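You operate a simulated robot arm through the tools that you are given. There is no shell and no other tool.

You are at the controls of a simulated two-armed robot. One attempt, no reset.

Task
Take the lid off the red tin on the paint table and lay it down there. Put the green can from the upper wall shelf on the left low shelf of the wooden bench. Stack the black gauge labelled "G27" from the top of the wooden bench on top of the black gauge labelled "G49". Put the washer on the left low shelf of the wooden bench away on the pump table. Fetch the thinner can that says "R 36" from the right low shelf of the wooden bench and stand it on the top of the wooden bench. Shut the dryer drawer. Fetch the tag marked "R 49" from the top of the steel bench and set it on the gasket pack there. Do these in any order. Set down upright: green can, thinner can.

It is judged by the outcome, as a careful person would: the job done as asked, and still so three seconds after it is handed in. It fails if anything else is knocked over, pushed out of place, dropped, spilled or broken. A push-on lid holds only when it is set on centred and level and pressed home; a screw cap is set on level and turned clockwise until tight.

Robot
Two 6-joint arms with fingered hands on one trunk, on a base that moves. Base frame: it is fixed to the floor where the robot stands at the start and does not move with it; the origin is under the middle of the robot, x ahead of it, y to its left, z up. Lengths are in mm, angles in rad, forces in N, time in s.
The left shoulder is at the start at [70, 191, 1398], the right one opposite. With the tool pointing down near the work surface each hand reaches from about 480 to 920 mm from the robot's upright axis, wherever it stands, measured 20 degrees to its own side. Places, roughly: black gauge [-2750, -1000, 1000]; dryer drawer [200, -2500, 800]; gasket pack [-2000, 3500, 750]; green can [-3500, -1000, 1750]; left low shelf of the wooden bench [-2500, -1400, 400]; pump table (48x19 cm) [2700, 12040, 560]; red tin [-2000, -1750, 750]; tag [-2250, 3250, 750]; thinner can [-3000, -1000, 500]; top of the wooden bench [-2800, -1100, 900]; washer (6x6x2 cm) [-2500, -1200, 400]. Payload 4.7 kg a hand.
The tool frame of a hand sits at the grasp point between the pads (the TCP): z along the fingers, y along the line on which they close. The tips reach 36 mm beyond it. The gripper opens to 120 mm; its body begins 42 mm behind the TCP. The gripper is a hand of 5 fingers: y runs from the thumb to the fingers, the wrist lies at [-18, -113, -198] in the tool frame, and closing takes about 1.5 s.
Orientation is told as [roll, pitch, yaw] about the base's x, y, z axes, in that order, counted from this pose: with the fingers straight down and the wrist toward the robot, the tool's x, y and z point along [0, 1, 0], [1, 0, 0] and [0, 0, -1] of the base frame.

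Tools
- The arms move only by the tool apply_moves. It takes "left_moves", "right_moves" or both (then of equal length, played together; a hand with none holds still); each is a list of rows, each a list of 2 entries, a list of its own where there are three numbers: the shift along the tool's x, y, z in units of 30 mm (1.0 is 30 mm), then the turn, a rotation vector about the tool's x, y, z in units of 4 degrees (1.0 is 4 degrees). In form: [[[x, y, z], [ax, ay, az]], ...]. A call has 1 to 20 rows; each row shifts and turns the commanded pose from where the row before left it, along the tool's axes as they then stand. "left_hand" and "right_hand" are, for a hand that has rows, the gripper command, from -1 (fully open) to 1 (shut), values between in proportion, set as the call begins (left out, the last holds). A call with a number of a shift or a turn outside -1 to 1 is refused whole. A row lasts 0.2 s, in which the tool goes at most 50 mm and 0.15 rad; a call with a longer step from one row to the next is refused whole, and so is a gripper value outside its range. Where a pose cannot be reached the arm comes as near as it can. A force on the tool above 40 N (or 10 N above the force at the start of the call, whichever is more), or a blocked arm, ends the call early, and 0.2 s more pass. The fingers move at their own pace (about 45 mm/s each) and stop on an object; they squeeze with about 21 N. The grip force told is the motor's: it shows also when the fingers shut on nothing. Time passes only in rows, and 0.2 s behind the last, so rows that do not move let the fingers close. The reply holds the time, the measured pose of the TCP, the force on the tool along the base axes, the opening and the grip force, in the units named above and with some noise, with the torque about the TCP (base axes, N m) and any sound that the robot's microphone picked up.
- Cameras (640 x 400 px; columns grow to the right, rows downward): "scene" is now at [135.9, 7.1, 1616.2]; the picture's right is [-0.03, -1.00, 0.00], its down [-0.64, 0.02, -0.77] and it looks along [0.77, -0.02, -0.64] (base axes); focal length 296 px, centre (320, 200). "left" rides on the left gripper at [-73, -91, -143] in its tool frame; the picture's right is [-0.80, -0.28, 0.53], its down [0.53, -0.73, 0.42] and it looks along [0.27, 0.62, 0.74] (tool axes); focal length 234 px, centre (320, 200). "right" rides on the right gripper at [73, -91, -143] in its tool frame; the picture's right is [-0.80, 0.28, -0.53], its down [-0.53, -0.73, 0.42] and it looks along [-0.27, 0.62, 0.74] (tool axes); focal length 234 px, centre (320, 200). There is no depth. A picture from a camera that has moved, and an enlarged one, comes with that camera's place and axes in the base frame and with its lens. The place of the scene camera against the robot may be out by one fixed shift of up to 12 mm in any direction.
- snapshot(camera): a new picture of that camera. It takes no simulated time.
- lift_body(by): slides the trunk up (or, below 0, down) by that many mm; the arms and the scene camera ride with it, the base frame stays. It gives what a move gives, with no picture.
- steer(legs): drives the robot by 1 to 6 legs, each [ahead, left, turn to the left] in mm, mm and rad, along the robot's own axes; the way and the turn of a leg run together, so that a leg with both is an arc; at most 1500 mm and 3.142 rad a leg. The arms and the cameras ride along, it lands a little off, and it stops where it bumps. It gives what a move gives.
- finger_targets(index, middle, ring, little, thumb_bend, thumb_turn, hand): sets how far each is bent, from 0 (flat) to 1 (curled in); at 0.3 the hand is open as for a grip, at 0.7 the pads meet at the TCP. One left out holds its place. A second passes; each finger stops where it meets its share of the squeeze, and holds until it gets a number again. A gripper value or a shape takes the hand back. It gives what a move gives, with no picture; readings hold the bend of each and the force on index, middle, ring, little, thumb and palm. thumb_turn goes from beside the hand (0) to across from the fingers (1), as for a grip.
- hand_shape(shape, hand): the hand has 5 fingers and takes this shape, open, in about a second: jaw (thumb against the fingers, like two jaws); tri (thumb and two fingers); tip (a fingertip pinch); poke (one finger out to press); point (the index stretched); flat (the hand flat); cup (the hand cupped); fist (a fist). The gripper value then closes the fingers along that shape, each until it touches; the sizes above hold for jaw. It gives what a move gives, with no picture.
- pan_tilt(pan, tilt): turns the head with the scene camera to pan (to the left, within 1.501 rad either way) and tilt (down, from -0.506 to 1.204), counted from straight ahead of the robot. It gives what a move gives.
- zoom(camera, box): a new picture of the part [left, top, right, bottom] of that camera's present view, enlarged. It takes no simulated time.
- close_job(): hands the job in; it is judged then, once.

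Places have to be worked out from the pictures, the camera data and where the tool is seen. Open the grippers and draw the arms clear of the work before you hand the job in, unless the task says otherwise.

The tools are called after "Emit:" by a JSON object that holds its "op" and its "data". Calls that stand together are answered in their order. apply_moves: Moves the arms, as the interface text tells. Its arguments: {"type":"object","properties":{"left_moves":{"type":"array","items":{"type":"array"}},"left_hand":{"type":"number"},"right_moves":{"type":"array","items":{"type":"array"}},"right_hand":{"type":"number"}},"required":[]} The other tools are called the same way: lift_body (by) moves the trunk up or down; hand_shape (shape, hand) gives the hand a shape; finger_targets (index, middle, ring, little, thumb_bend, thumb_turn, hand) moves the fingers one by one; steer (legs) drives the base; pan_tilt (pan, tilt) turns the head that bears the scene camera; snapshot (camera) takes a picture; zoom (camera, box) takes an enlarged picture of a part of a camera's view; close_job () hands the job in.

At the start:

```text
clock: 0.0
left_eef_pos: [656.8, 264.7, 1175.1]
left_tool_rot: [-0.002, -0.002, -0.002]
left_wrist_force: [-0.3, -0.3, 0.8]
left_moment: [0.0, 0.01, 0.0]
left_finger_gap: 119.6
left_finger_force: 0.1
left_shape: jaw
left_bend: [0.3, 0.3, 0.3, 0.3, 0.3, 0.98]
left_finger forces: [0.0, 0.1, 0.0, 0.1, 0.0, 0.0]
right_eef_pos: [637.8, -305.8, 1056.0]
right_tool_rot: [-0.001, 0.0, -0.001]
right_wrist_force: [0.0, 0.2, -0.3]
right_moment: [0.02, -0.01, 0.0]
right_finger_gap: 119.8
right_finger_force: 0.0
right_shape: jaw
right_bend: [0.3, 0.3, 0.3, 0.3, 0.3, 0.98]
right_finger forces: [0.0, 0.0, 0.0, 0.0, 0.0, 0.0]
trunk travel left (down, up): [-875.0, 65.0]
robot x, y, heading: [7.9, -0.7, 0.001]
head pan, tilt (commanded): [-0.026, 0.695]
```

scene: 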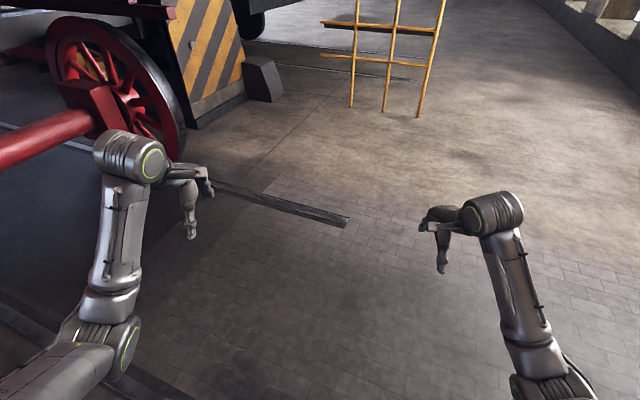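
right: 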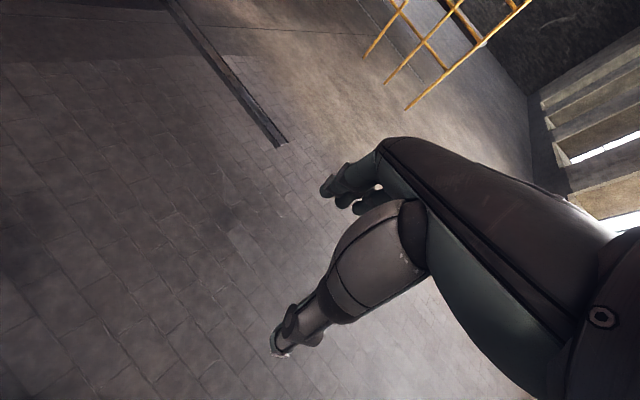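
left: 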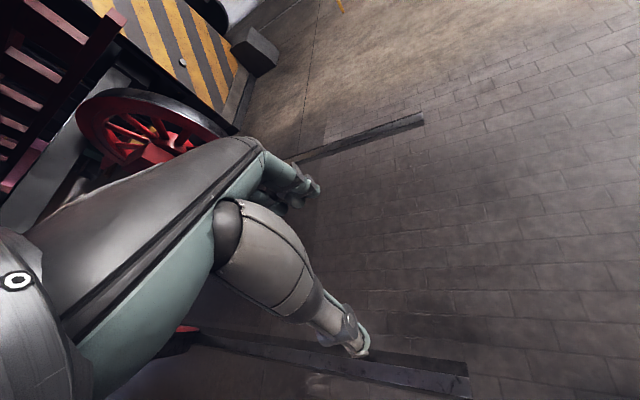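

I start by looking around; the work lies behind and to the right of the robot. I pan the head right to look toward the dryer first.

Emit:
{"op": "pan_tilt", "data": {"pan": -1.5, "tilt": 0.3}}

Emit:
{"op": "snapshot", "data": {"camera": "scene"}}

Emit:
{"op": "pan_tilt", "data": {"pan": 1.5, "tilt": 0.3}}

Emit:
{"op": "snapshot", "data": {"camera": "scene"}}

```text
clock: 1.6
left_eef_pos: [658.2, 263.8, 1174.7]
left_tool_rot: [-0.002, -0.002, -0.001]
left_wrist_force: [-0.8, 0.0, 0.2]
left_moment: [0.01, -0.04, 0.01]
left_finger_gap: 119.9
left_finger_force: 0.1
left_shape: jaw
left_bend: [0.3, 0.3, 0.3, 0.3, 0.3, 0.98]
left_finger forces: [0.1, 0.1, 0.0, 0.1, 0.0, 0.0]
right_eef_pos: [638.8, -306.9, 1056.8]
right_tool_rot: [-0.001, -0.001, 0.0]
right_wrist_force: [-0.2, -1.0, -0.6]
right_moment: [0.04, 0.01, -0.01]
right_finger_gap: 119.6
right_finger_force: 0.0
right_shape: jaw
right_bend: [0.3, 0.3, 0.3, 0.3, 0.3, 0.98]
right_finger forces: [0.0, 0.0, 0.0, 0.1, 0.2, 0.1]
trunk travel left (down, up): [-875.0, 65.0]
robot x, y, heading: [-0.7, -1.7, -0.003]
head pan, tilt (commanded): [-1.499, 0.3]
```

```text
taken
camera scene: at [57.6, -83.7, 1652.0], right [-1.0, -0.07, 0.0], down [-0.02, 0.3, -0.96], along [0.07, -0.95, -0.3], focal length 296 px, centre (320, 200)
```

scene: 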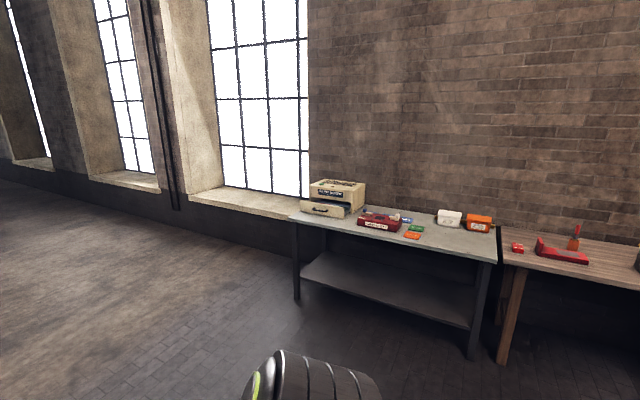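

```text
clock: 4.2
left_eef_pos: [657.1, 264.4, 1174.8]
left_tool_rot: [-0.002, -0.002, -0.002]
left_wrist_force: [0.8, 0.1, -0.7]
left_moment: [-0.01, 0.0, 0.01]
left_finger_gap: 119.4
left_finger_force: 0.0
left_shape: jaw
left_bend: [0.3, 0.3, 0.3, 0.3, 0.3, 0.98]
left_finger forces: [0.0, 0.0, 0.0, 0.1, 0.0, 0.1]
right_eef_pos: [638.7, -305.8, 1056.2]
right_tool_rot: [-0.001, 0.0, -0.001]
right_wrist_force: [0.4, -0.1, -1.0]
right_moment: [0.0, -0.01, 0.01]
right_finger_gap: 119.8
right_finger_force: 0.1
right_shape: jaw
right_bend: [0.3, 0.3, 0.3, 0.3, 0.3, 0.98]
right_finger forces: [0.0, 0.0, 0.1, 0.0, 0.0, 0.0]
trunk travel left (down, up): [-875.0, 65.0]
robot x, y, heading: [-0.2, 3.9, -0.004]
head pan, tilt (commanded): [1.499, 0.3]
```

```text
taken
camera scene: at [57.6, 102.5, 1652.0], right [1.0, -0.07, 0.0], down [-0.02, -0.29, -0.96], along [0.07, 0.95, -0.3], focal length 296 px, centre (320, 200)
```

scene: 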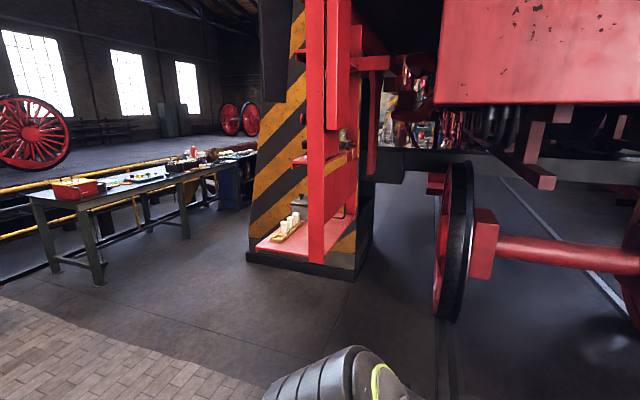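

The dryer, paint table are on the right wall side. Let me zoom on them before driving.

Emit:
{"op": "pan_tilt", "data": {"pan": -1.5, "tilt": 0.3}}

Emit:
{"op": "zoom", "data": {"camera": "scene", "box": [280, 160, 520, 310]}}

Emit:
{"op": "zoom", "data": {"camera": "scene", "box": [480, 200, 640, 300]}}

```text
clock: 6.8
left_eef_pos: [657.4, 264.6, 1174.7]
left_tool_rot: [0.0, -0.002, -0.002]
left_wrist_force: [-0.1, 0.6, 0.4]
left_moment: [0.0, -0.01, 0.0]
left_finger_gap: 119.5
left_finger_force: 0.1
left_shape: jaw
left_bend: [0.3, 0.3, 0.3, 0.3, 0.3, 0.98]
left_finger forces: [0.1, 0.0, 0.0, 0.0, 0.1, 0.0]
right_eef_pos: [638.5, -305.9, 1056.2]
right_tool_rot: [0.0, -0.001, -0.001]
right_wrist_force: [0.5, -0.4, 0.0]
right_moment: [0.05, -0.02, 0.0]
right_finger_gap: 119.7
right_finger_force: 0.0
right_shape: jaw
right_bend: [0.3, 0.3, 0.3, 0.3, 0.3, 0.98]
right_finger forces: [0.1, 0.0, 0.0, 0.0, 0.0, 0.1]
trunk travel left (down, up): [-875.0, 65.0]
robot x, y, heading: [0.8, -0.3, 0.001]
head pan, tilt (commanded): [-1.499, 0.3]
```

```text
2.67 times, centred on (400, 235) of scene
camera zoom: at [57.6, -83.7, 1652.0], right [-1.0, -0.07, 0.0], down [-0.02, 0.29, -0.96], along [0.07, -0.95, -0.3], focal length 791 px, centre (107, 107)
```

zoom: 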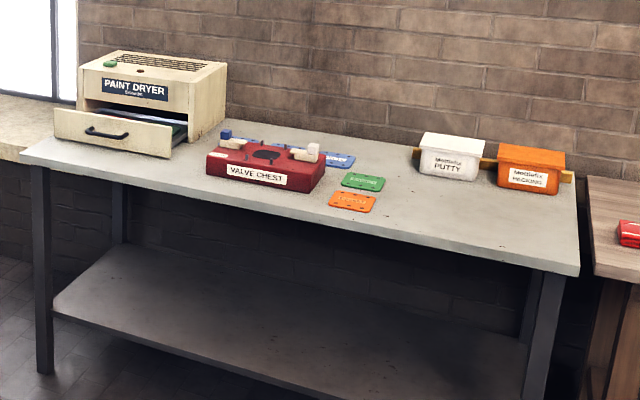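

```text
4.00 times, centred on (560, 250) of scene
camera zoom: at [57.6, -83.7, 1652.0], right [-1.0, -0.07, 0.0], down [-0.02, 0.29, -0.96], along [0.07, -0.95, -0.3], focal length 1186 px, centre (-640, 0)
```

zoom: 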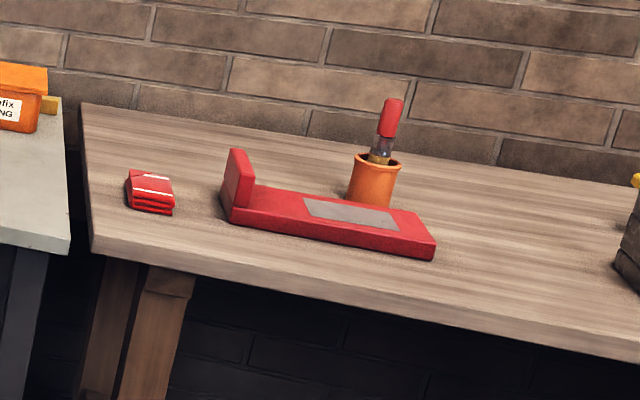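

The dryer's drawer sticks out toward the robot (+y), handle near [230, -2415, 830]. I turn to face it and drive part of the way, keeping well off the table.

Emit:
{"op": "steer", "data": {"legs": [[0, 0, -1.571], [1500, 0, 0]]}}

Emit:
{"op": "pan_tilt", "data": {"pan": 0.0, "tilt": 0.6}}

Emit:
{"op": "snapshot", "data": {"camera": "scene"}}

```text
clock: 18.1
left_eef_pos: [390.8, -2135.9, 1175.8]
left_tool_rot: [-0.001, -0.004, -1.514]
left_wrist_force: [0.4, 0.9, 0.9]
left_moment: [0.0, -0.02, -0.03]
left_finger_gap: 119.8
left_finger_force: 0.2
left_shape: jaw
left_bend: [0.3, 0.3, 0.3, 0.3, 0.3, 0.98]
left_finger forces: [0.1, 0.1, 0.0, 0.0, 0.1, 0.0]
right_eef_pos: [-180.6, -2150.4, 1056.6]
right_tool_rot: [0.001, -0.001, -1.511]
right_wrist_force: [-0.1, 0.1, -0.1]
right_moment: [-0.01, -0.03, 0.0]
right_finger_gap: 119.5
right_finger_force: 0.1
right_shape: jaw
right_bend: [0.3, 0.3, 0.3, 0.3, 0.3, 0.98]
right_finger forces: [0.0, 0.1, 0.0, 0.0, 0.0, 0.0]
trunk travel left (down, up): [-875.0, 65.0]
robot x, y, heading: [89.9, -1496.5, -1.506]
head pan, tilt (commanded): [-1.499, 0.3]
```

```text
clock: 19.7
left_eef_pos: [389.8, -2136.4, 1174.6]
left_tool_rot: [-0.002, -0.002, -1.513]
left_wrist_force: [-0.7, -0.5, 0.8]
left_moment: [-0.03, -0.04, 0.04]
left_finger_gap: 119.6
left_finger_force: 0.1
left_shape: jaw
left_bend: [0.3, 0.3, 0.3, 0.3, 0.3, 0.98]
left_finger forces: [0.0, 0.0, 0.0, 0.0, 0.0, 0.0]
right_eef_pos: [-181.7, -2150.6, 1056.5]
right_tool_rot: [0.0, 0.0, -1.511]
right_wrist_force: [-1.2, 0.5, -0.1]
right_moment: [-0.01, 0.01, 0.02]
right_finger_gap: 119.8
right_finger_force: 0.2
right_shape: jaw
right_bend: [0.3, 0.3, 0.3, 0.3, 0.3, 0.98]
right_finger forces: [0.1, 0.0, 0.0, 0.1, 0.0, 0.0]
trunk travel left (down, up): [-875.0, 65.0]
robot x, y, heading: [83.9, -1494.8, -1.509]
head pan, tilt (commanded): [0.0, 0.6]
```

```text
taken
camera scene: at [95.5, -1624.1, 1624.5], right [-1.0, -0.06, 0.0], down [-0.03, 0.56, -0.83], along [0.05, -0.82, -0.56], focal length 296 px, centre (320, 200)
```

scene: 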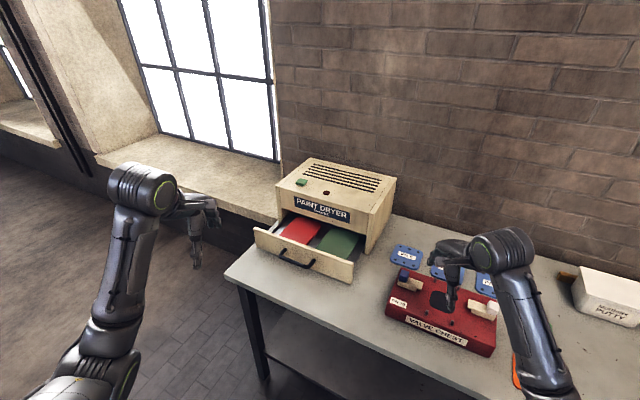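

The table edge runs about 23–25° off the x axis, so the drawer slides along about [-0.40, -0.92]. I square up to it and then move over so that the left hand sits in front of the drawer handle.

Emit:
{"op": "steer", "data": {"legs": [[0, 0, -0.45]]}}

Emit:
{"op": "snapshot", "data": {"camera": "scene"}}

```text
clock: 21.4
left_eef_pos: [87.6, -2203.4, 1175.6]
left_tool_rot: [-0.002, 0.0, -1.954]
left_wrist_force: [-0.5, -0.7, 0.0]
left_moment: [-0.02, -0.01, 0.0]
left_finger_gap: 119.6
left_finger_force: 0.0
left_shape: jaw
left_bend: [0.3, 0.3, 0.3, 0.3, 0.3, 0.98]
left_finger forces: [0.0, 0.0, 0.0, 0.0, 0.0, 0.0]
right_eef_pos: [-434.8, -1973.9, 1057.2]
right_tool_rot: [0.001, 0.002, -1.95]
right_wrist_force: [0.8, 0.6, -0.1]
right_moment: [0.0, 0.03, -0.02]
right_finger_gap: 119.7
right_finger_force: 0.0
right_shape: jaw
right_bend: [0.3, 0.3, 0.3, 0.3, 0.3, 0.98]
right_finger forces: [0.1, 0.0, 0.0, 0.1, 0.1, 0.0]
trunk travel left (down, up): [-875.0, 65.0]
robot x, y, heading: [83.5, -1491.9, -1.95]
head pan, tilt (commanded): [0.0, 0.6]
```

```text
taken
camera scene: at [36.0, -1614.6, 1624.5], right [-0.93, 0.37, 0.0], down [0.21, 0.52, -0.82], along [-0.31, -0.77, -0.57], focal length 296 px, centre (320, 200)
```

scene: 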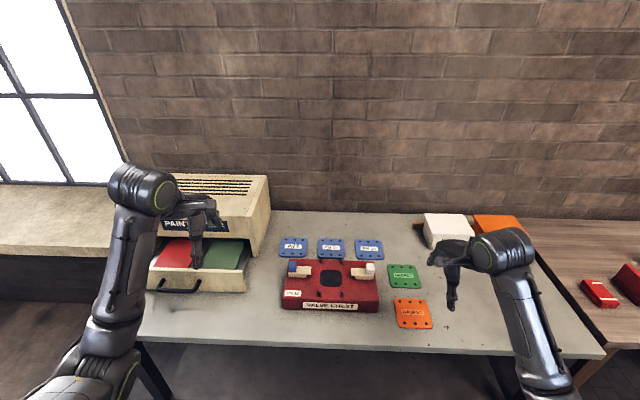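

The drawer's slide direction works out at heading about −1.986. I turn the last bit and shift left and ahead so the left hand stands about 100 mm before the handle.

Emit:
{"op": "steer", "data": {"legs": [[0, 225, -0.036], [95, 0, 0]]}}

Emit:
{"op": "snapshot", "data": {"camera": "scene"}}

Emit:
{"op": "snapshot", "data": {"camera": "left"}}

```text
clock: 23.9
left_eef_pos: [230.3, -2376.3, 1175.8]
left_tool_rot: [0.0, -0.004, -1.988]
left_wrist_force: [0.3, -1.3, -0.8]
left_moment: [-0.02, 0.01, 0.0]
left_finger_gap: 119.7
left_finger_force: 0.0
left_shape: jaw
left_bend: [0.3, 0.3, 0.3, 0.3, 0.3, 0.98]
left_finger forces: [0.1, 0.0, 0.0, 0.0, 0.0, 0.0]
right_eef_pos: [-285.9, -2129.2, 1056.7]
right_tool_rot: [0.0, -0.003, -1.985]
right_wrist_force: [0.2, -0.8, 0.4]
right_moment: [0.01, 0.05, 0.01]
right_finger_gap: 119.7
right_finger_force: 0.1
right_shape: jaw
right_bend: [0.3, 0.3, 0.3, 0.3, 0.3, 0.98]
right_finger forces: [0.1, 0.1, 0.0, 0.1, 0.1, 0.1]
trunk travel left (down, up): [-875.0, 65.0]
robot x, y, heading: [250.7, -1671.9, -1.984]
head pan, tilt (commanded): [0.0, 0.6]
```

```text
taken
camera scene: at [197.5, -1785.3, 1624.7], right [-0.91, 0.4, 0.0], down [0.23, 0.52, -0.83], along [-0.33, -0.76, -0.56], focal length 296 px, centre (320, 200)
```

scene: 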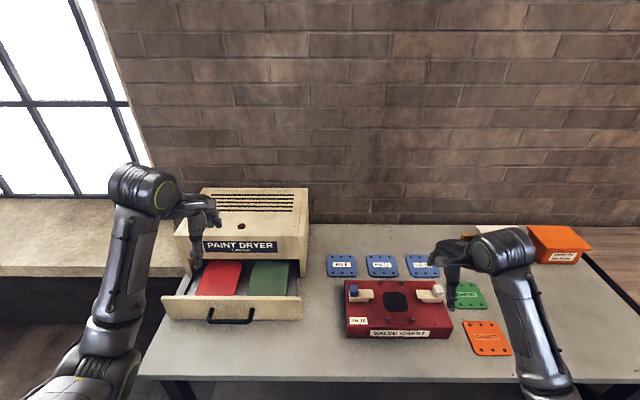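

```text
taken
camera left: at [200.8, -2262.2, 1319.6], right [-0.62, 0.58, -0.52], down [0.78, 0.45, -0.43], along [-0.01, -0.68, -0.74], focal length 234 px, centre (320, 200)
```

left: 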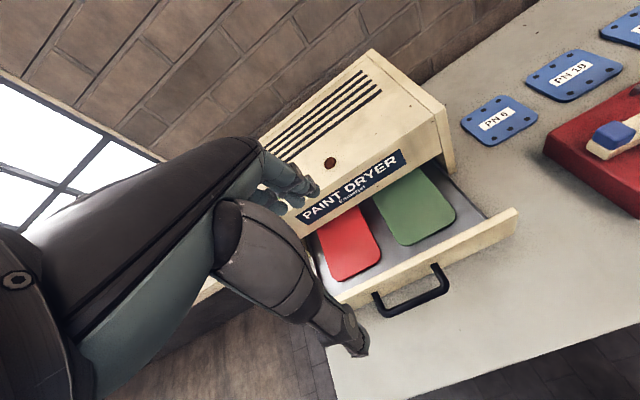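

The hand is nearly above the handle and the drawer is square to me now. I draw the left hand back about 120 mm, tilt the fingers 40° forward with the hand shut, and begin lowering in front of the drawer.

Emit:
{"op": "apply_moves", "data": {"left_moves": [[[0, -1, 0], [0, 0, 0]], [[0, -1, 0], [0, 0, 0]], [[0, -1, 0], [0, 0, 0]], [[0, -1, 0], [0, 0, 0]], [[0, -0.5, 0], [-1, 0, 0]], [[0, 0, 0], [-1, 0, 0]], [[0, 0, 0], [-1, 0, 0]], [[0, 0, 0], [-1, 0, 0]], [[0, 0, 0], [-1, 0, 0]], [[0, 0, 0], [-1, 0, 0]], [[0, 0, 0], [-1, 0, 0]], [[0, 0, 0], [-1, 0, 0]], [[0, 0, 0], [-1, 0, 0]], [[0, 0, 0], [-1, 0, 0]]], "left_hand": 1}}

Emit:
{"op": "apply_moves", "data": {"left_moves": [[[0, -0.643, 0.766], [0, 0, 0]], [[0, -0.643, 0.766], [0, 0, 0]], [[0, -0.643, 0.766], [0, 0, 0]], [[0, -0.643, 0.766], [0, 0, 0]], [[0, -0.643, 0.766], [0, 0, 0]], [[0, -0.643, 0.766], [0, 0, 0]], [[0, -0.643, 0.766], [0, 0, 0]], [[0, -0.643, 0.766], [0, 0, 0]]]}}

Emit:
{"op": "snapshot", "data": {"camera": "scene"}}

Emit:
{"op": "snapshot", "data": {"camera": "left"}}

```text
clock: 26.9
left_eef_pos: [301.1, -2298.0, 1132.5]
left_tool_rot: [-0.002, -0.701, -1.986]
left_wrist_force: [-0.4, 0.7, 0.0]
left_moment: [0.02, -0.02, 0.02]
left_finger_gap: 0.0
left_finger_force: 21.1
left_shape: jaw
left_bend: [0.7, 0.7, 0.7, 0.7, 0.52, 1.0]
left_finger forces: [0.0, 0.0, 0.0, 0.0, 0.0, 0.1]
left hand out of reach, approached as far as the arm can: row 1, 2, 3, 4
right_eef_pos: [-286.6, -2129.4, 1056.4]
right_tool_rot: [0.001, 0.0, -1.988]
right_wrist_force: [0.7, 0.7, -1.0]
right_moment: [-0.02, 0.01, 0.01]
right_finger_gap: 119.9
right_finger_force: 0.0
right_shape: jaw
right_bend: [0.3, 0.3, 0.3, 0.3, 0.3, 0.98]
right_finger forces: [0.1, 0.0, 0.0, 0.0, 0.1, 0.0]
trunk travel left (down, up): [-875.0, 65.0]
robot x, y, heading: [254.1, -1669.2, -1.984]
head pan, tilt (commanded): [0.0, 0.6]
```

```text
clock: 28.6
left_eef_pos: [298.5, -2297.1, 889.2]
left_tool_rot: [-0.001, -0.702, -1.986]
left_wrist_force: [0.4, -1.2, -0.9]
left_moment: [-0.01, 0.0, 0.03]
left_finger_gap: 0.0
left_finger_force: 21.4
left_shape: jaw
left_bend: [0.7, 0.7, 0.7, 0.7, 0.52, 1.0]
left_finger forces: [0.0, 0.1, 0.0, 0.0, 0.0, 0.0]
right_eef_pos: [-286.1, -2129.0, 1056.2]
right_tool_rot: [0.0, -0.001, -1.988]
right_wrist_force: [-0.2, -0.4, -0.5]
right_moment: [-0.03, 0.05, -0.01]
right_finger_gap: 119.9
right_finger_force: 0.0
right_shape: jaw
right_bend: [0.3, 0.3, 0.3, 0.3, 0.3, 0.98]
right_finger forces: [0.1, 0.0, 0.1, 0.0, 0.0, 0.0]
trunk travel left (down, up): [-875.0, 65.0]
robot x, y, heading: [252.7, -1673.7, -1.987]
head pan, tilt (commanded): [0.0, 0.6]
```

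```text
taken
camera scene: at [195.9, -1786.7, 1624.5], right [-0.91, 0.4, 0.0], down [0.23, 0.52, -0.82], along [-0.33, -0.75, -0.57], focal length 296 px, centre (320, 200)
```

scene: 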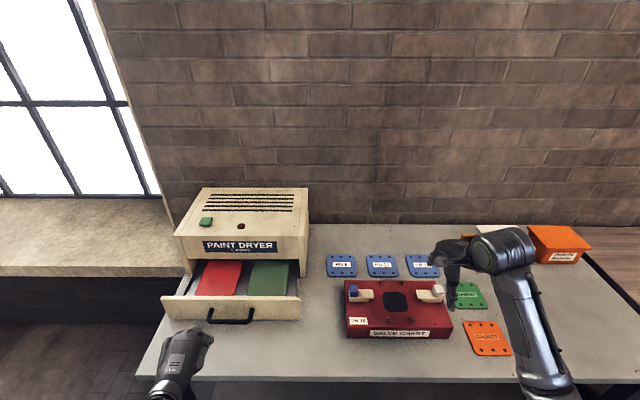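

```text
taken
camera left: at [299.6, -2119.7, 940.9], right [-0.79, 0.21, -0.58], down [0.6, 0.05, -0.8], along [-0.14, -0.98, -0.16], focal length 234 px, centre (320, 200)
```

left: 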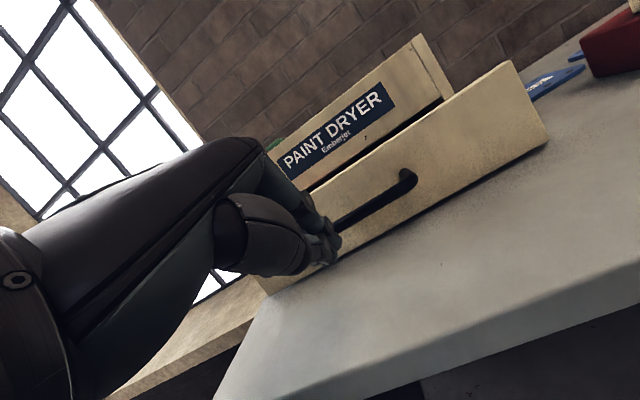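

The hand is a little left of the handle and high. I shift it right about 25 mm, lower to about z 840, and advance up to the handle.

Emit:
{"op": "apply_moves", "data": {"left_moves": [[[-0.8, -0.53, 0.63], [0, 0, 0]], [[0, -0.53, 0.63], [0, 0, 0]], [[0, 0.766, 0.643], [0, 0, 0]], [[0, 0.766, 0.643], [0, 0, 0]]]}}

Emit:
{"op": "snapshot", "data": {"camera": "scene"}}

Emit:
{"op": "snapshot", "data": {"camera": "left"}}

```text
clock: 29.6
left_eef_pos: [250.0, -2345.9, 840.1]
left_tool_rot: [0.0, -0.699, -1.987]
left_wrist_force: [-0.3, -0.5, -0.6]
left_moment: [0.02, 0.01, 0.0]
left_finger_gap: 0.1
left_finger_force: 21.3
left_shape: jaw
left_bend: [0.7, 0.7, 0.7, 0.7, 0.52, 1.0]
left_finger forces: [0.1, 0.0, 0.0, 0.0, 0.0, 0.1]
right_eef_pos: [-286.8, -2129.8, 1056.5]
right_tool_rot: [0.001, 0.002, -1.986]
right_wrist_force: [-0.1, -0.4, 0.2]
right_moment: [0.01, 0.0, 0.0]
right_finger_gap: 119.9
right_finger_force: 0.0
right_shape: jaw
right_bend: [0.3, 0.3, 0.3, 0.3, 0.3, 0.98]
right_finger forces: [0.0, 0.1, 0.0, 0.0, 0.0, 0.0]
trunk travel left (down, up): [-875.0, 65.0]
robot x, y, heading: [252.6, -1667.5, -1.987]
head pan, tilt (commanded): [0.0, 0.6]
```

```text
taken
camera scene: at [194.8, -1787.5, 1624.3], right [-0.91, 0.4, 0.0], down [0.23, 0.52, -0.82], along [-0.33, -0.75, -0.57], focal length 296 px, centre (320, 200)
```

scene: 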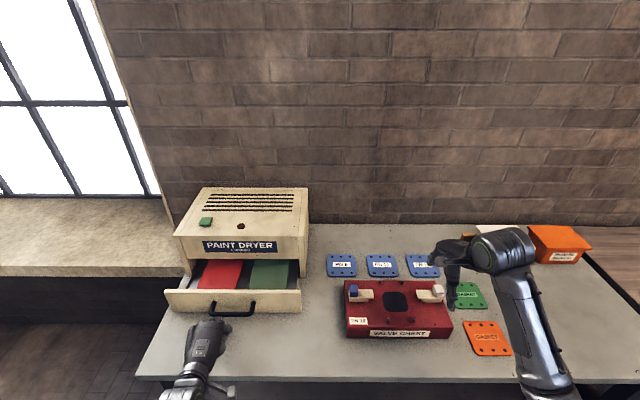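

```text
taken
camera left: at [251.3, -2166.7, 892.0], right [-0.79, 0.21, -0.58], down [0.6, 0.05, -0.8], along [-0.14, -0.98, -0.16], focal length 234 px, centre (320, 200)
```

left: 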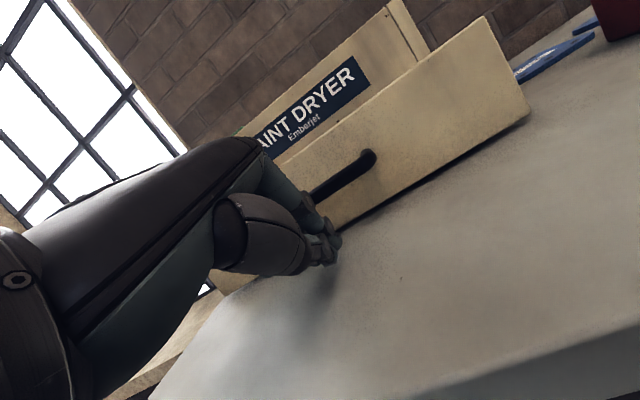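

The drawer may have just begun to move. I keep pushing forward in small steps.

Emit:
{"op": "apply_moves", "data": {"left_moves": [[[0, 0.383, 0.3215], [0, 0, 0]], [[0, 0.383, 0.3215], [0, 0, 0]], [[0, 0.383, 0.3215], [0, 0, 0]], [[0, 0.383, 0.3215], [0, 0, 0]]]}}

Emit:
{"op": "snapshot", "data": {"camera": "scene"}}

Emit:
{"op": "snapshot", "data": {"camera": "left"}}

```text
clock: 30.6
left_eef_pos: [229.9, -2400.1, 842.1]
left_tool_rot: [-0.001, -0.7, -1.985]
left_wrist_force: [0.4, -0.1, 0.0]
left_moment: [0.03, -0.01, -0.01]
left_finger_gap: 0.0
left_finger_force: 21.0
left_shape: jaw
left_bend: [0.7, 0.7, 0.7, 0.7, 0.52, 1.0]
left_finger forces: [0.0, 0.0, 0.0, 0.1, 0.0, 0.1]
right_eef_pos: [-287.8, -2130.1, 1056.7]
right_tool_rot: [0.001, 0.001, -1.988]
right_wrist_force: [-0.4, 0.2, 0.0]
right_moment: [0.01, 0.02, 0.03]
right_finger_gap: 119.8
right_finger_force: 0.1
right_shape: jaw
right_bend: [0.3, 0.3, 0.3, 0.3, 0.3, 0.98]
right_finger forces: [0.0, 0.0, 0.1, 0.0, 0.0, 0.0]
trunk travel left (down, up): [-875.0, 65.0]
robot x, y, heading: [252.7, -1669.8, -1.986]
head pan, tilt (commanded): [0.0, 0.6]
```

```text
taken
camera scene: at [195.4, -1787.5, 1624.4], right [-0.91, 0.4, 0.0], down [0.23, 0.52, -0.82], along [-0.33, -0.75, -0.57], focal length 296 px, centre (320, 200)
```

scene: 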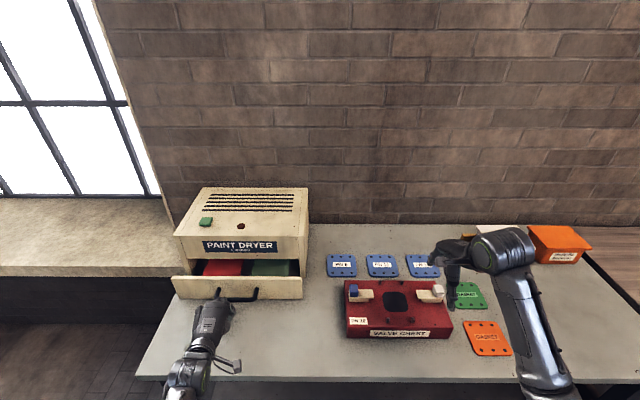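

```text
taken
camera left: at [229.0, -2220.8, 894.3], right [-0.79, 0.21, -0.58], down [0.6, 0.05, -0.8], along [-0.14, -0.98, -0.17], focal length 234 px, centre (320, 200)
```

left: 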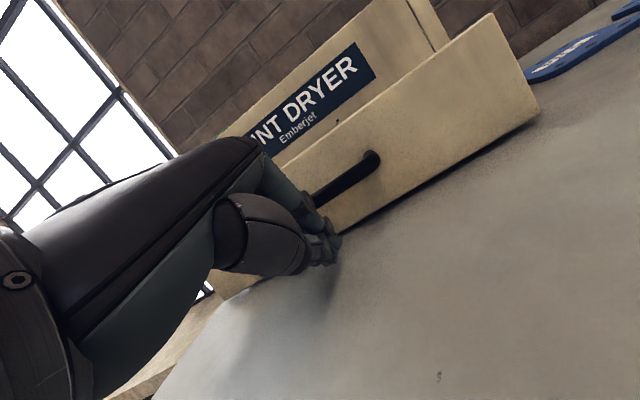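

The drawer glides freely and is over half shut. I push on in the same way.

Emit:
{"op": "apply_moves", "data": {"left_moves": [[[0, 0.383, 0.3215], [0, 0, 0]], [[0, 0.383, 0.3215], [0, 0, 0]], [[0, 0.383, 0.3215], [0, 0, 0]], [[0, 0.383, 0.3215], [0, 0, 0]]]}}

Emit:
{"op": "snapshot", "data": {"camera": "scene"}}

```text
clock: 31.6
left_eef_pos: [206.5, -2453.3, 842.3]
left_tool_rot: [-0.001, -0.7, -1.988]
left_wrist_force: [0.8, -0.4, -0.8]
left_moment: [-0.01, 0.01, 0.0]
left_finger_gap: 0.0
left_finger_force: 21.5
left_shape: jaw
left_bend: [0.7, 0.7, 0.7, 0.7, 0.52, 1.0]
left_finger forces: [0.0, 0.0, 0.1, 0.1, 0.0, 0.0]
right_eef_pos: [-285.8, -2129.0, 1055.9]
right_tool_rot: [0.001, 0.004, -1.987]
right_wrist_force: [-0.5, -0.4, -0.5]
right_moment: [0.03, -0.02, 0.02]
right_finger_gap: 119.8
right_finger_force: 0.0
right_shape: jaw
right_bend: [0.3, 0.3, 0.3, 0.3, 0.3, 0.98]
right_finger forces: [0.1, 0.0, 0.0, 0.0, 0.1, 0.1]
trunk travel left (down, up): [-875.0, 65.0]
robot x, y, heading: [253.5, -1669.4, -1.99]
head pan, tilt (commanded): [0.0, 0.6]
```

```text
taken
camera scene: at [195.5, -1787.5, 1624.4], right [-0.91, 0.4, 0.0], down [0.23, 0.52, -0.82], along [-0.33, -0.75, -0.57], focal length 296 px, centre (320, 200)
```

scene: 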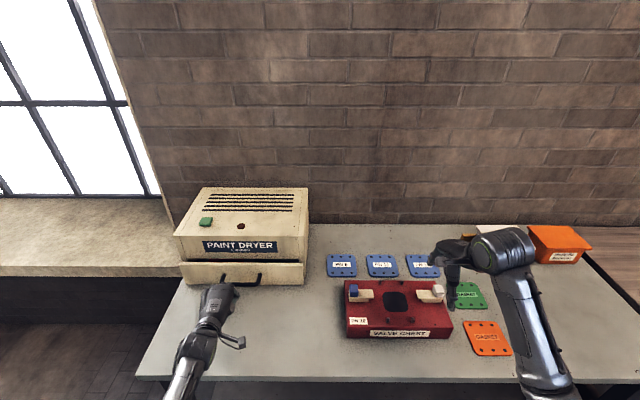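

Almost shut; I nudge on in 8 mm steps until resistance shows.

Emit:
{"op": "apply_moves", "data": {"left_moves": [[[0, 0.204, 0.171], [0, 0, 0]], [[0, 0.204, 0.171], [0, 0, 0]], [[0, 0.204, 0.171], [0, 0, 0]]]}}

Emit:
{"op": "zoom", "data": {"camera": "scene", "box": [140, 170, 340, 370]}}

```text
clock: 32.5
left_eef_pos: [195.4, -2473.8, 843.4]
left_tool_rot: [-0.005, -0.699, -1.986]
left_wrist_force: [2.0, 4.8, -1.8]
left_moment: [-0.01, 0.03, 0.08]
left_finger_gap: 0.1
left_finger_force: 20.9
left_shape: jaw
left_bend: [0.7, 0.7, 0.7, 0.7, 0.52, 1.0]
left_finger forces: [0.0, 5.5, 0.0, 0.0, 0.0, 0.0]
right_eef_pos: [-286.2, -2128.1, 1057.3]
right_tool_rot: [-0.001, -0.002, -1.985]
right_wrist_force: [0.0, 0.5, -0.3]
right_moment: [-0.02, 0.02, 0.02]
right_finger_gap: 119.6
right_finger_force: 0.0
right_shape: jaw
right_bend: [0.3, 0.3, 0.3, 0.3, 0.3, 0.98]
right_finger forces: [0.1, 0.1, 0.0, 0.1, 0.0, 0.0]
trunk travel left (down, up): [-875.0, 65.0]
robot x, y, heading: [254.9, -1664.5, -1.984]
head pan, tilt (commanded): [0.0, 0.6]
```

```text
2.00 times, centred on (240, 270) of scene
camera zoom: at [196.8, -1784.6, 1624.6], right [-0.91, 0.4, 0.0], down [0.23, 0.52, -0.83], along [-0.33, -0.76, -0.56], focal length 593 px, centre (480, 60)
```

zoom: 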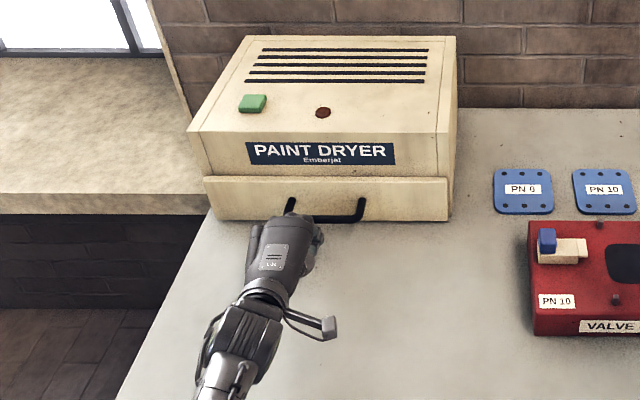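

A contact force of about 5 N has appeared. I press slightly more to see whether it is at its stop.

Emit:
{"op": "apply_moves", "data": {"left_moves": [[[0, 0.0766, 0.0643], [0, 0, 0]], [[0, 0.0766, 0.0643], [0, 0, 0]], [[0, 0.0766, 0.0643], [0, 0, 0]]]}}

Emit:
{"op": "zoom", "data": {"camera": "scene", "box": [140, 170, 340, 370]}}

```text
clock: 33.2
left_eef_pos: [194.8, -2478.9, 847.3]
left_tool_rot: [0.001, -0.704, -1.985]
left_wrist_force: [13.7, 25.7, 9.9]
left_moment: [-0.54, 0.15, 0.44]
left_finger_gap: 0.1
left_finger_force: 20.5
left_shape: jaw
left_bend: [0.7, 0.7, 0.7, 0.7, 0.52, 1.0]
left_finger forces: [0.0, 28.8, 0.4, 0.0, 0.1, 0.1]
right_eef_pos: [-284.4, -2124.7, 1058.6]
right_tool_rot: [-0.001, -0.003, -1.986]
right_wrist_force: [-0.2, -0.4, 0.2]
right_moment: [-0.01, 0.03, 0.0]
right_finger_gap: 119.8
right_finger_force: 0.1
right_shape: jaw
right_bend: [0.3, 0.3, 0.3, 0.3, 0.3, 0.98]
right_finger forces: [0.0, 0.1, 0.0, 0.1, 0.0, 0.1]
trunk travel left (down, up): [-875.0, 65.0]
robot x, y, heading: [253.7, -1670.6, -1.983]
head pan, tilt (commanded): [0.0, 0.6]
```

```text
2.00 times, centred on (240, 270) of scene
camera zoom: at [198.5, -1780.1, 1625.2], right [-0.92, 0.4, 0.0], down [0.23, 0.51, -0.83], along [-0.33, -0.76, -0.56], focal length 593 px, centre (480, 60)
```

zoom: 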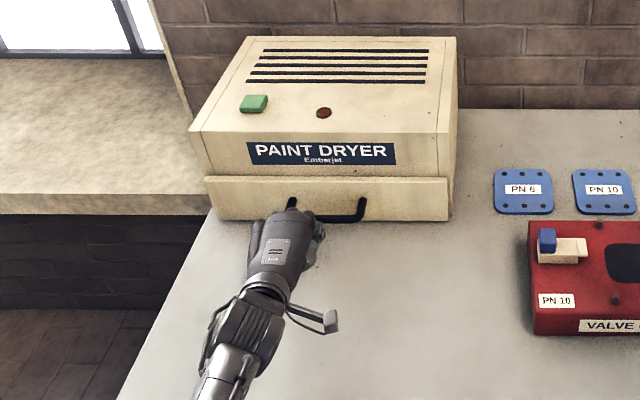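

29 N with no more travel: the drawer is home. I pull the hand straight back and check that the drawer stays shut.

Emit:
{"op": "apply_moves", "data": {"left_moves": [[[0, -0.383, -0.3215], [0, 0, 0]], [[0, -0.766, -0.643], [0, 0, 0]], [[0, -0.766, -0.643], [0, 0, 0]], [[0, -0.766, -0.643], [0, 0, 0]], [[0, -0.766, -0.643], [0, 0, 0]], [[0, 0.643, -0.766], [0, 0, 0]], [[0, 0.643, -0.766], [0, 0, 0]], [[0, 0.643, -0.766], [0, 0, 0]], [[0, 0.643, -0.766], [0, 0, 0]], [[0, 0.643, -0.766], [0, 0, 0]], [[0, 0.643, -0.766], [0, 0, 0]], [[0, 0.643, -0.766], [0, 0, 0]], [[0, 0.643, -0.766], [0, 0, 0]], [[0, 0.643, -0.766], [0, 0, 0]]]}}

Emit:
{"op": "zoom", "data": {"camera": "scene", "box": [140, 170, 340, 370]}}

```text
clock: 36.2
left_eef_pos: [246.7, -2359.8, 1113.5]
left_tool_rot: [-0.003, -0.701, -1.987]
left_wrist_force: [-0.6, 0.9, -0.9]
left_moment: [0.02, -0.01, -0.01]
left_finger_gap: 0.0
left_finger_force: 21.2
left_shape: jaw
left_bend: [0.7, 0.7, 0.7, 0.7, 0.53, 1.0]
left_finger forces: [0.0, 0.0, 0.0, 0.0, 0.0, 0.0]
right_eef_pos: [-287.2, -2129.0, 1055.9]
right_tool_rot: [0.0, -0.001, -1.985]
right_wrist_force: [0.1, 0.3, 0.7]
right_moment: [-0.03, 0.0, -0.01]
right_finger_gap: 119.6
right_finger_force: 0.1
right_shape: jaw
right_bend: [0.3, 0.3, 0.3, 0.3, 0.3, 0.98]
right_finger forces: [0.1, 0.0, 0.1, 0.0, 0.0, 0.1]
trunk travel left (down, up): [-875.0, 65.0]
robot x, y, heading: [249.2, -1669.0, -1.981]
head pan, tilt (commanded): [0.0, 0.6]
```

```text
2.00 times, centred on (240, 270) of scene
camera zoom: at [196.0, -1786.8, 1624.4], right [-0.91, 0.4, 0.0], down [0.23, 0.52, -0.82], along [-0.33, -0.75, -0.57], focal length 593 px, centre (480, 60)
```

zoom: 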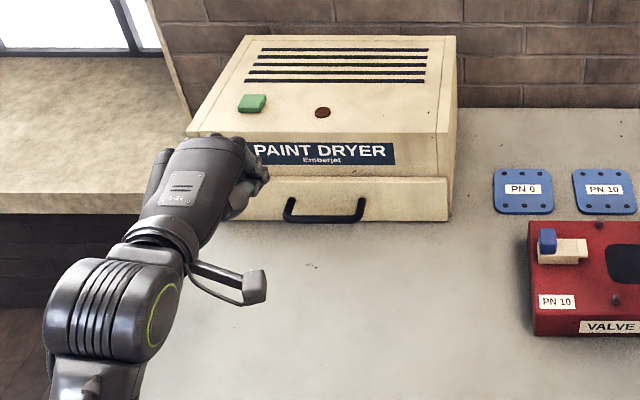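

The drawer stays shut. I straighten the left hand, open it, and back away from the table, then look to the right toward the paint table.

Emit:
{"op": "apply_moves", "data": {"left_moves": [[[0, 0, 0], [1, 0, 0]], [[0, 0, 0], [1, 0, 0]], [[0, 0, 0], [1, 0, 0]], [[0, 0, 0], [1, 0, 0]], [[0, 0, 0], [1, 0, 0]], [[0, 0, 0], [1, 0, 0]], [[0, 0, 0], [1, 0, 0]], [[0, 0, 0], [1, 0, 0]], [[0, 0, 0], [1, 0, 0]], [[0, 0, 0], [1, 0, 0]]], "left_hand": -1}}

Emit:
{"op": "steer", "data": {"legs": [[-500, 0, 0], [0, 0, -0.8]]}}

Emit:
{"op": "pan_tilt", "data": {"pan": 0.0, "tilt": 0.35}}

Emit:
{"op": "snapshot", "data": {"camera": "scene"}}

```text
clock: 38.5
left_eef_pos: [247.8, -2358.7, 1113.3]
left_tool_rot: [-0.003, 0.001, -1.988]
left_wrist_force: [-0.7, 0.1, -0.3]
left_moment: [0.01, 0.01, 0.01]
left_finger_gap: 119.7
left_finger_force: 0.0
left_shape: jaw
left_bend: [0.3, 0.3, 0.3, 0.3, 0.3, 0.98]
left_finger forces: [0.0, 0.0, 0.0, 0.1, 0.0, 0.0]
right_eef_pos: [-286.3, -2129.8, 1056.3]
right_tool_rot: [-0.001, -0.002, -1.986]
right_wrist_force: [0.0, -0.3, 0.7]
right_moment: [0.04, 0.01, 0.01]
right_finger_gap: 119.9
right_finger_force: 0.0
right_shape: jaw
right_bend: [0.3, 0.3, 0.3, 0.3, 0.3, 0.98]
right_finger forces: [0.1, 0.0, 0.0, 0.1, 0.0, 0.1]
trunk travel left (down, up): [-875.0, 65.0]
robot x, y, heading: [251.3, -1665.3, -1.987]
head pan, tilt (commanded): [0.0, 0.6]
```

```text
clock: 43.6
left_eef_pos: [-43.0, -1683.2, 1114.3]
left_tool_rot: [-0.002, -0.001, -2.792]
left_wrist_force: [-0.5, 0.0, 0.4]
left_moment: [0.03, -0.01, 0.0]
left_finger_gap: 119.8
left_finger_force: 0.0
left_shape: jaw
left_bend: [0.3, 0.3, 0.3, 0.3, 0.3, 0.98]
left_finger forces: [0.1, 0.0, 0.0, 0.0, 0.0, 0.0]
right_eef_pos: [-246.8, -1139.6, 1056.4]
right_tool_rot: [-0.001, 0.002, -2.789]
right_wrist_force: [0.1, 0.9, -0.1]
right_moment: [0.01, -0.02, 0.03]
right_finger_gap: 119.6
right_finger_force: 0.2
right_shape: jaw
right_bend: [0.3, 0.3, 0.3, 0.3, 0.3, 0.98]
right_finger forces: [0.0, 0.0, 0.0, 0.1, 0.0, 0.1]
trunk travel left (down, up): [-875.0, 65.0]
robot x, y, heading: [455.1, -1207.9, -2.79]
head pan, tilt (commanded): [0.0, 0.6]
```

```text
clock: 44.4
left_eef_pos: [-43.0, -1683.6, 1114.4]
left_tool_rot: [-0.002, -0.001, -2.791]
left_wrist_force: [0.7, 0.4, 0.2]
left_moment: [0.01, -0.01, -0.02]
left_finger_gap: 119.4
left_finger_force: 0.1
left_shape: jaw
left_bend: [0.3, 0.3, 0.3, 0.3, 0.3, 0.98]
left_finger forces: [0.1, 0.1, 0.0, 0.0, 0.1, 0.0]
right_eef_pos: [-248.3, -1138.2, 1056.6]
right_tool_rot: [-0.001, -0.001, -2.789]
right_wrist_force: [0.4, -0.1, -0.1]
right_moment: [0.04, -0.03, -0.02]
right_finger_gap: 119.5
right_finger_force: 0.0
right_shape: jaw
right_bend: [0.3, 0.3, 0.3, 0.3, 0.3, 0.98]
right_finger forces: [0.1, 0.1, 0.0, 0.1, 0.0, 0.0]
trunk travel left (down, up): [-875.0, 65.0]
robot x, y, heading: [456.3, -1205.3, -2.789]
head pan, tilt (commanded): [0.0, 0.351]
```

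```text
taken
camera scene: at [322.4, -1246.5, 1647.2], right [-0.34, 0.94, 0.0], down [0.32, 0.12, -0.94], along [-0.88, -0.32, -0.34], focal length 296 px, centre (320, 200)
```

scene: 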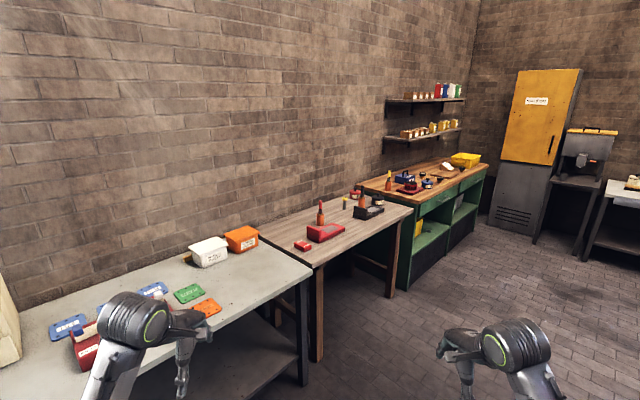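

Now I see the whole row: the dryer table, a wooden table (paint table), the green wooden bench with wall shelves. Zoom on these.

Emit:
{"op": "zoom", "data": {"camera": "scene", "box": [280, 160, 440, 260]}}

Emit:
{"op": "zoom", "data": {"camera": "scene", "box": [360, 70, 520, 170]}}

Emit:
{"op": "zoom", "data": {"camera": "scene", "box": [350, 140, 510, 240]}}

```text
4.00 times, centred on (360, 210) of scene
camera zoom: at [322.4, -1246.5, 1647.2], right [-0.34, 0.94, 0.0], down [0.32, 0.12, -0.94], along [-0.88, -0.32, -0.34], focal length 1186 px, centre (160, 160)
```

zoom: 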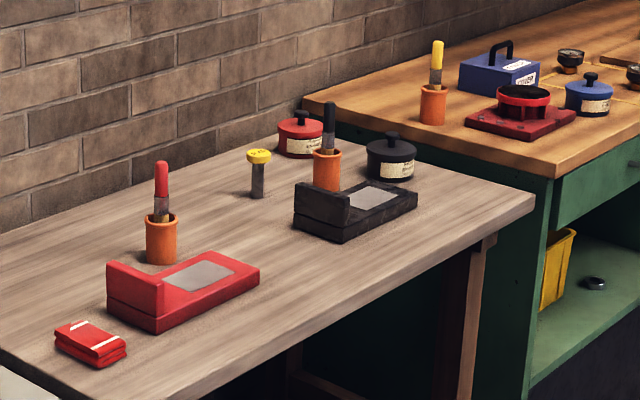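

```text
4.00 times, centred on (440, 120) of scene
camera zoom: at [322.4, -1246.5, 1647.2], right [-0.34, 0.94, 0.0], down [0.32, 0.12, -0.94], along [-0.88, -0.32, -0.34], focal length 1186 px, centre (-160, 520)
```

zoom: 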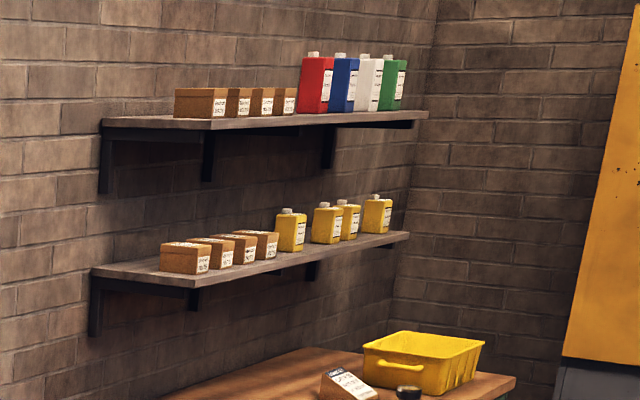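

```text
4.00 times, centred on (430, 190) of scene
camera zoom: at [322.4, -1246.5, 1647.2], right [-0.34, 0.94, 0.0], down [0.32, 0.12, -0.94], along [-0.88, -0.32, -0.34], focal length 1186 px, centre (-120, 240)
```

zoom: 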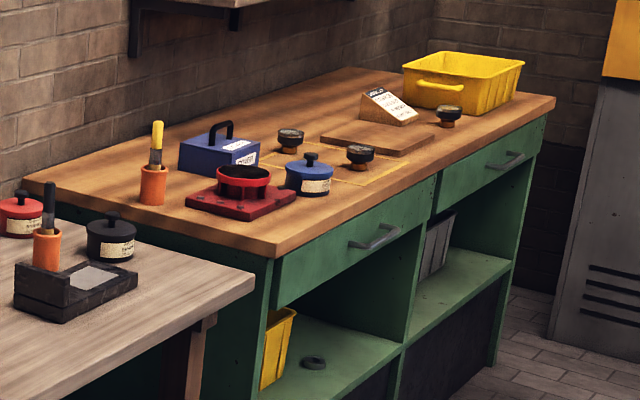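

The red tin (with a knobbed lid) sits at the back right of the paint table; the wall line runs at the same slant, so heading −1.986 faces everything here. I raise the right hand a bit for clearance, turn to face the wall, and strafe along it toward the paint table.

Emit:
{"op": "apply_moves", "data": {"right_moves": [[[0, 0, -1], [0, 0, 0]], [[0, 0, -1], [0, 0, 0]], [[0, 0, -1], [0, 0, 0]], [[0, 0, -1], [0, 0, 0]]]}}

Emit:
{"op": "steer", "data": {"legs": [[0, 0, 0.8], [0, -937, 0], [0, -900, 0]]}}

Emit:
{"op": "pan_tilt", "data": {"pan": 0.0, "tilt": 0.5}}

Emit:
{"op": "snapshot", "data": {"camera": "scene"}}

```text
clock: 45.4
left_eef_pos: [-42.8, -1682.5, 1112.9]
left_tool_rot: [-0.003, -0.002, -2.791]
left_wrist_force: [-0.5, -0.4, -0.4]
left_moment: [0.01, 0.04, 0.01]
left_finger_gap: 120.0
left_finger_force: 0.0
left_shape: jaw
left_bend: [0.3, 0.3, 0.3, 0.3, 0.3, 0.98]
left_finger forces: [0.0, 0.1, 0.0, 0.0, 0.0, 0.1]
right_eef_pos: [-248.7, -1139.3, 1175.6]
right_tool_rot: [0.0, 0.001, -2.793]
right_wrist_force: [0.0, -0.7, 0.2]
right_moment: [-0.02, -0.03, -0.02]
right_finger_gap: 119.8
right_finger_force: 0.1
right_shape: jaw
right_bend: [0.3, 0.3, 0.3, 0.3, 0.3, 0.98]
right_finger forces: [0.0, 0.1, 0.0, 0.0, 0.0, 0.0]
trunk travel left (down, up): [-875.0, 65.0]
robot x, y, heading: [457.8, -1203.9, -2.787]
head pan, tilt (commanded): [0.0, 0.351]
```

```text
clock: 56.8
left_eef_pos: [-1224.9, -1168.5, 1113.7]
left_tool_rot: [-0.001, -0.002, -1.974]
left_wrist_force: [0.0, 0.3, 0.3]
left_moment: [-0.02, -0.02, 0.01]
left_finger_gap: 119.8
left_finger_force: 0.0
left_shape: jaw
left_bend: [0.3, 0.3, 0.3, 0.3, 0.3, 0.98]
left_finger forces: [0.0, 0.0, 0.1, 0.0, 0.0, 0.0]
right_eef_pos: [-1761.7, -948.0, 1175.7]
right_tool_rot: [0.0, 0.0, -1.976]
right_wrist_force: [0.1, 0.9, -0.2]
right_moment: [0.01, 0.01, 0.0]
right_finger_gap: 119.5
right_finger_force: 0.0
right_shape: jaw
right_bend: [0.3, 0.3, 0.3, 0.3, 0.3, 0.98]
right_finger forces: [0.1, 0.0, 0.0, 0.0, 0.1, 0.0]
trunk travel left (down, up): [-875.0, 65.0]
robot x, y, heading: [-1226.3, -477.5, -1.968]
head pan, tilt (commanded): [0.0, 0.351]
```

```text
clock: 57.5
left_eef_pos: [-1225.2, -1168.0, 1114.2]
left_tool_rot: [-0.002, -0.002, -1.975]
left_wrist_force: [-0.1, -0.6, -0.2]
left_moment: [-0.03, 0.01, 0.02]
left_finger_gap: 119.5
left_finger_force: 0.0
left_shape: jaw
left_bend: [0.3, 0.3, 0.3, 0.3, 0.3, 0.98]
left_finger forces: [0.0, 0.0, 0.1, 0.1, 0.0, 0.0]
right_eef_pos: [-1760.9, -946.3, 1176.6]
right_tool_rot: [0.0, 0.0, -1.973]
right_wrist_force: [0.3, 0.3, -0.4]
right_moment: [0.01, 0.05, 0.01]
right_finger_gap: 120.1
right_finger_force: 0.0
right_shape: jaw
right_bend: [0.3, 0.3, 0.3, 0.3, 0.3, 0.98]
right_finger forces: [0.1, 0.0, 0.0, 0.0, 0.0, 0.0]
trunk travel left (down, up): [-875.0, 65.0]
robot x, y, heading: [-1231.2, -477.8, -1.972]
head pan, tilt (commanded): [0.0, 0.499]
```

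```text
taken
camera scene: at [-1285.5, -598.5, 1633.6], right [-0.92, 0.39, 0.0], down [0.19, 0.44, -0.88], along [-0.34, -0.81, -0.48], focal length 296 px, centre (320, 200)
```

scene: 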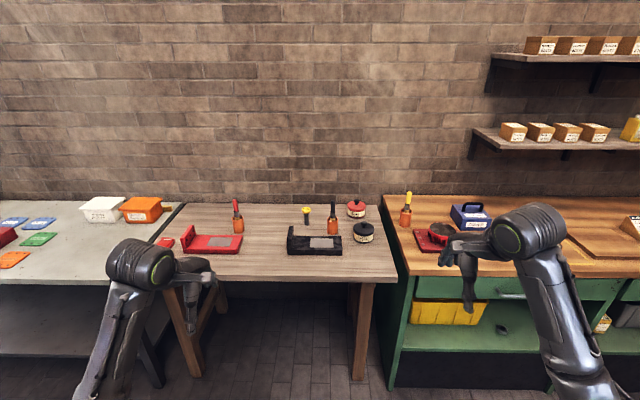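

Triangulating, the tin is near [-1995, -1775, 840] and the paint table's top about z 790, its front corner near [-1902, -1290]. I drive closer, placing the tin ahead-right for the right hand.

Emit:
{"op": "steer", "data": {"legs": [[500, 105, -0.015]]}}

Emit:
{"op": "snapshot", "data": {"camera": "scene"}}

Emit:
{"op": "snapshot", "data": {"camera": "right"}}

```text
clock: 60.5
left_eef_pos: [-1336.2, -1658.7, 1114.2]
left_tool_rot: [-0.002, -0.003, -1.987]
left_wrist_force: [0.4, -0.4, 0.0]
left_moment: [0.02, 0.0, 0.03]
left_finger_gap: 119.7
left_finger_force: 0.0
left_shape: jaw
left_bend: [0.3, 0.3, 0.3, 0.3, 0.3, 0.98]
left_finger forces: [0.1, 0.0, 0.1, 0.1, 0.0, 0.1]
right_eef_pos: [-1868.3, -1429.8, 1176.0]
right_tool_rot: [0.0, 0.0, -1.986]
right_wrist_force: [-0.4, 0.6, 0.4]
right_moment: [-0.02, -0.01, -0.01]
right_finger_gap: 119.7
right_finger_force: 0.1
right_shape: jaw
right_bend: [0.3, 0.3, 0.3, 0.3, 0.3, 0.98]
right_finger forces: [0.0, 0.0, 0.0, 0.0, 0.1, 0.0]
trunk travel left (down, up): [-875.0, 65.0]
robot x, y, heading: [-1330.2, -971.5, -1.988]
head pan, tilt (commanded): [0.0, 0.499]
```

```text
taken
camera scene: at [-1387.8, -1088.2, 1633.7], right [-0.91, 0.4, 0.0], down [0.19, 0.44, -0.88], along [-0.35, -0.8, -0.48], focal length 296 px, centre (320, 200)
```

scene: 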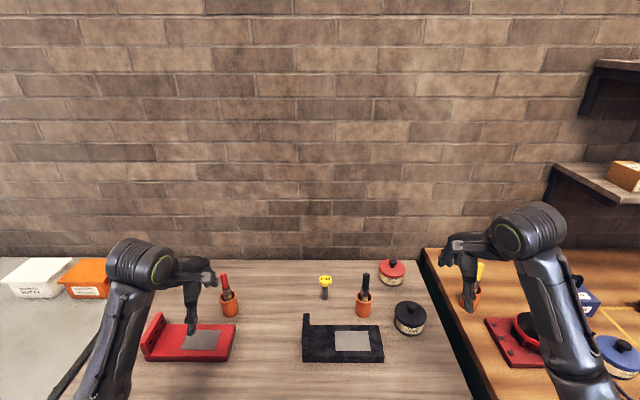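

```text
taken
camera right: at [-1764.4, -1376.3, 1319.2], right [-0.85, 0.07, 0.53], down [-0.19, 0.88, -0.42], along [-0.49, -0.46, -0.74], focal length 234 px, centre (320, 200)
```

right: 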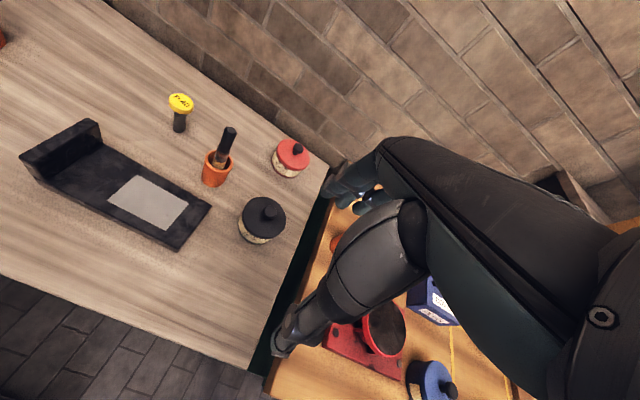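

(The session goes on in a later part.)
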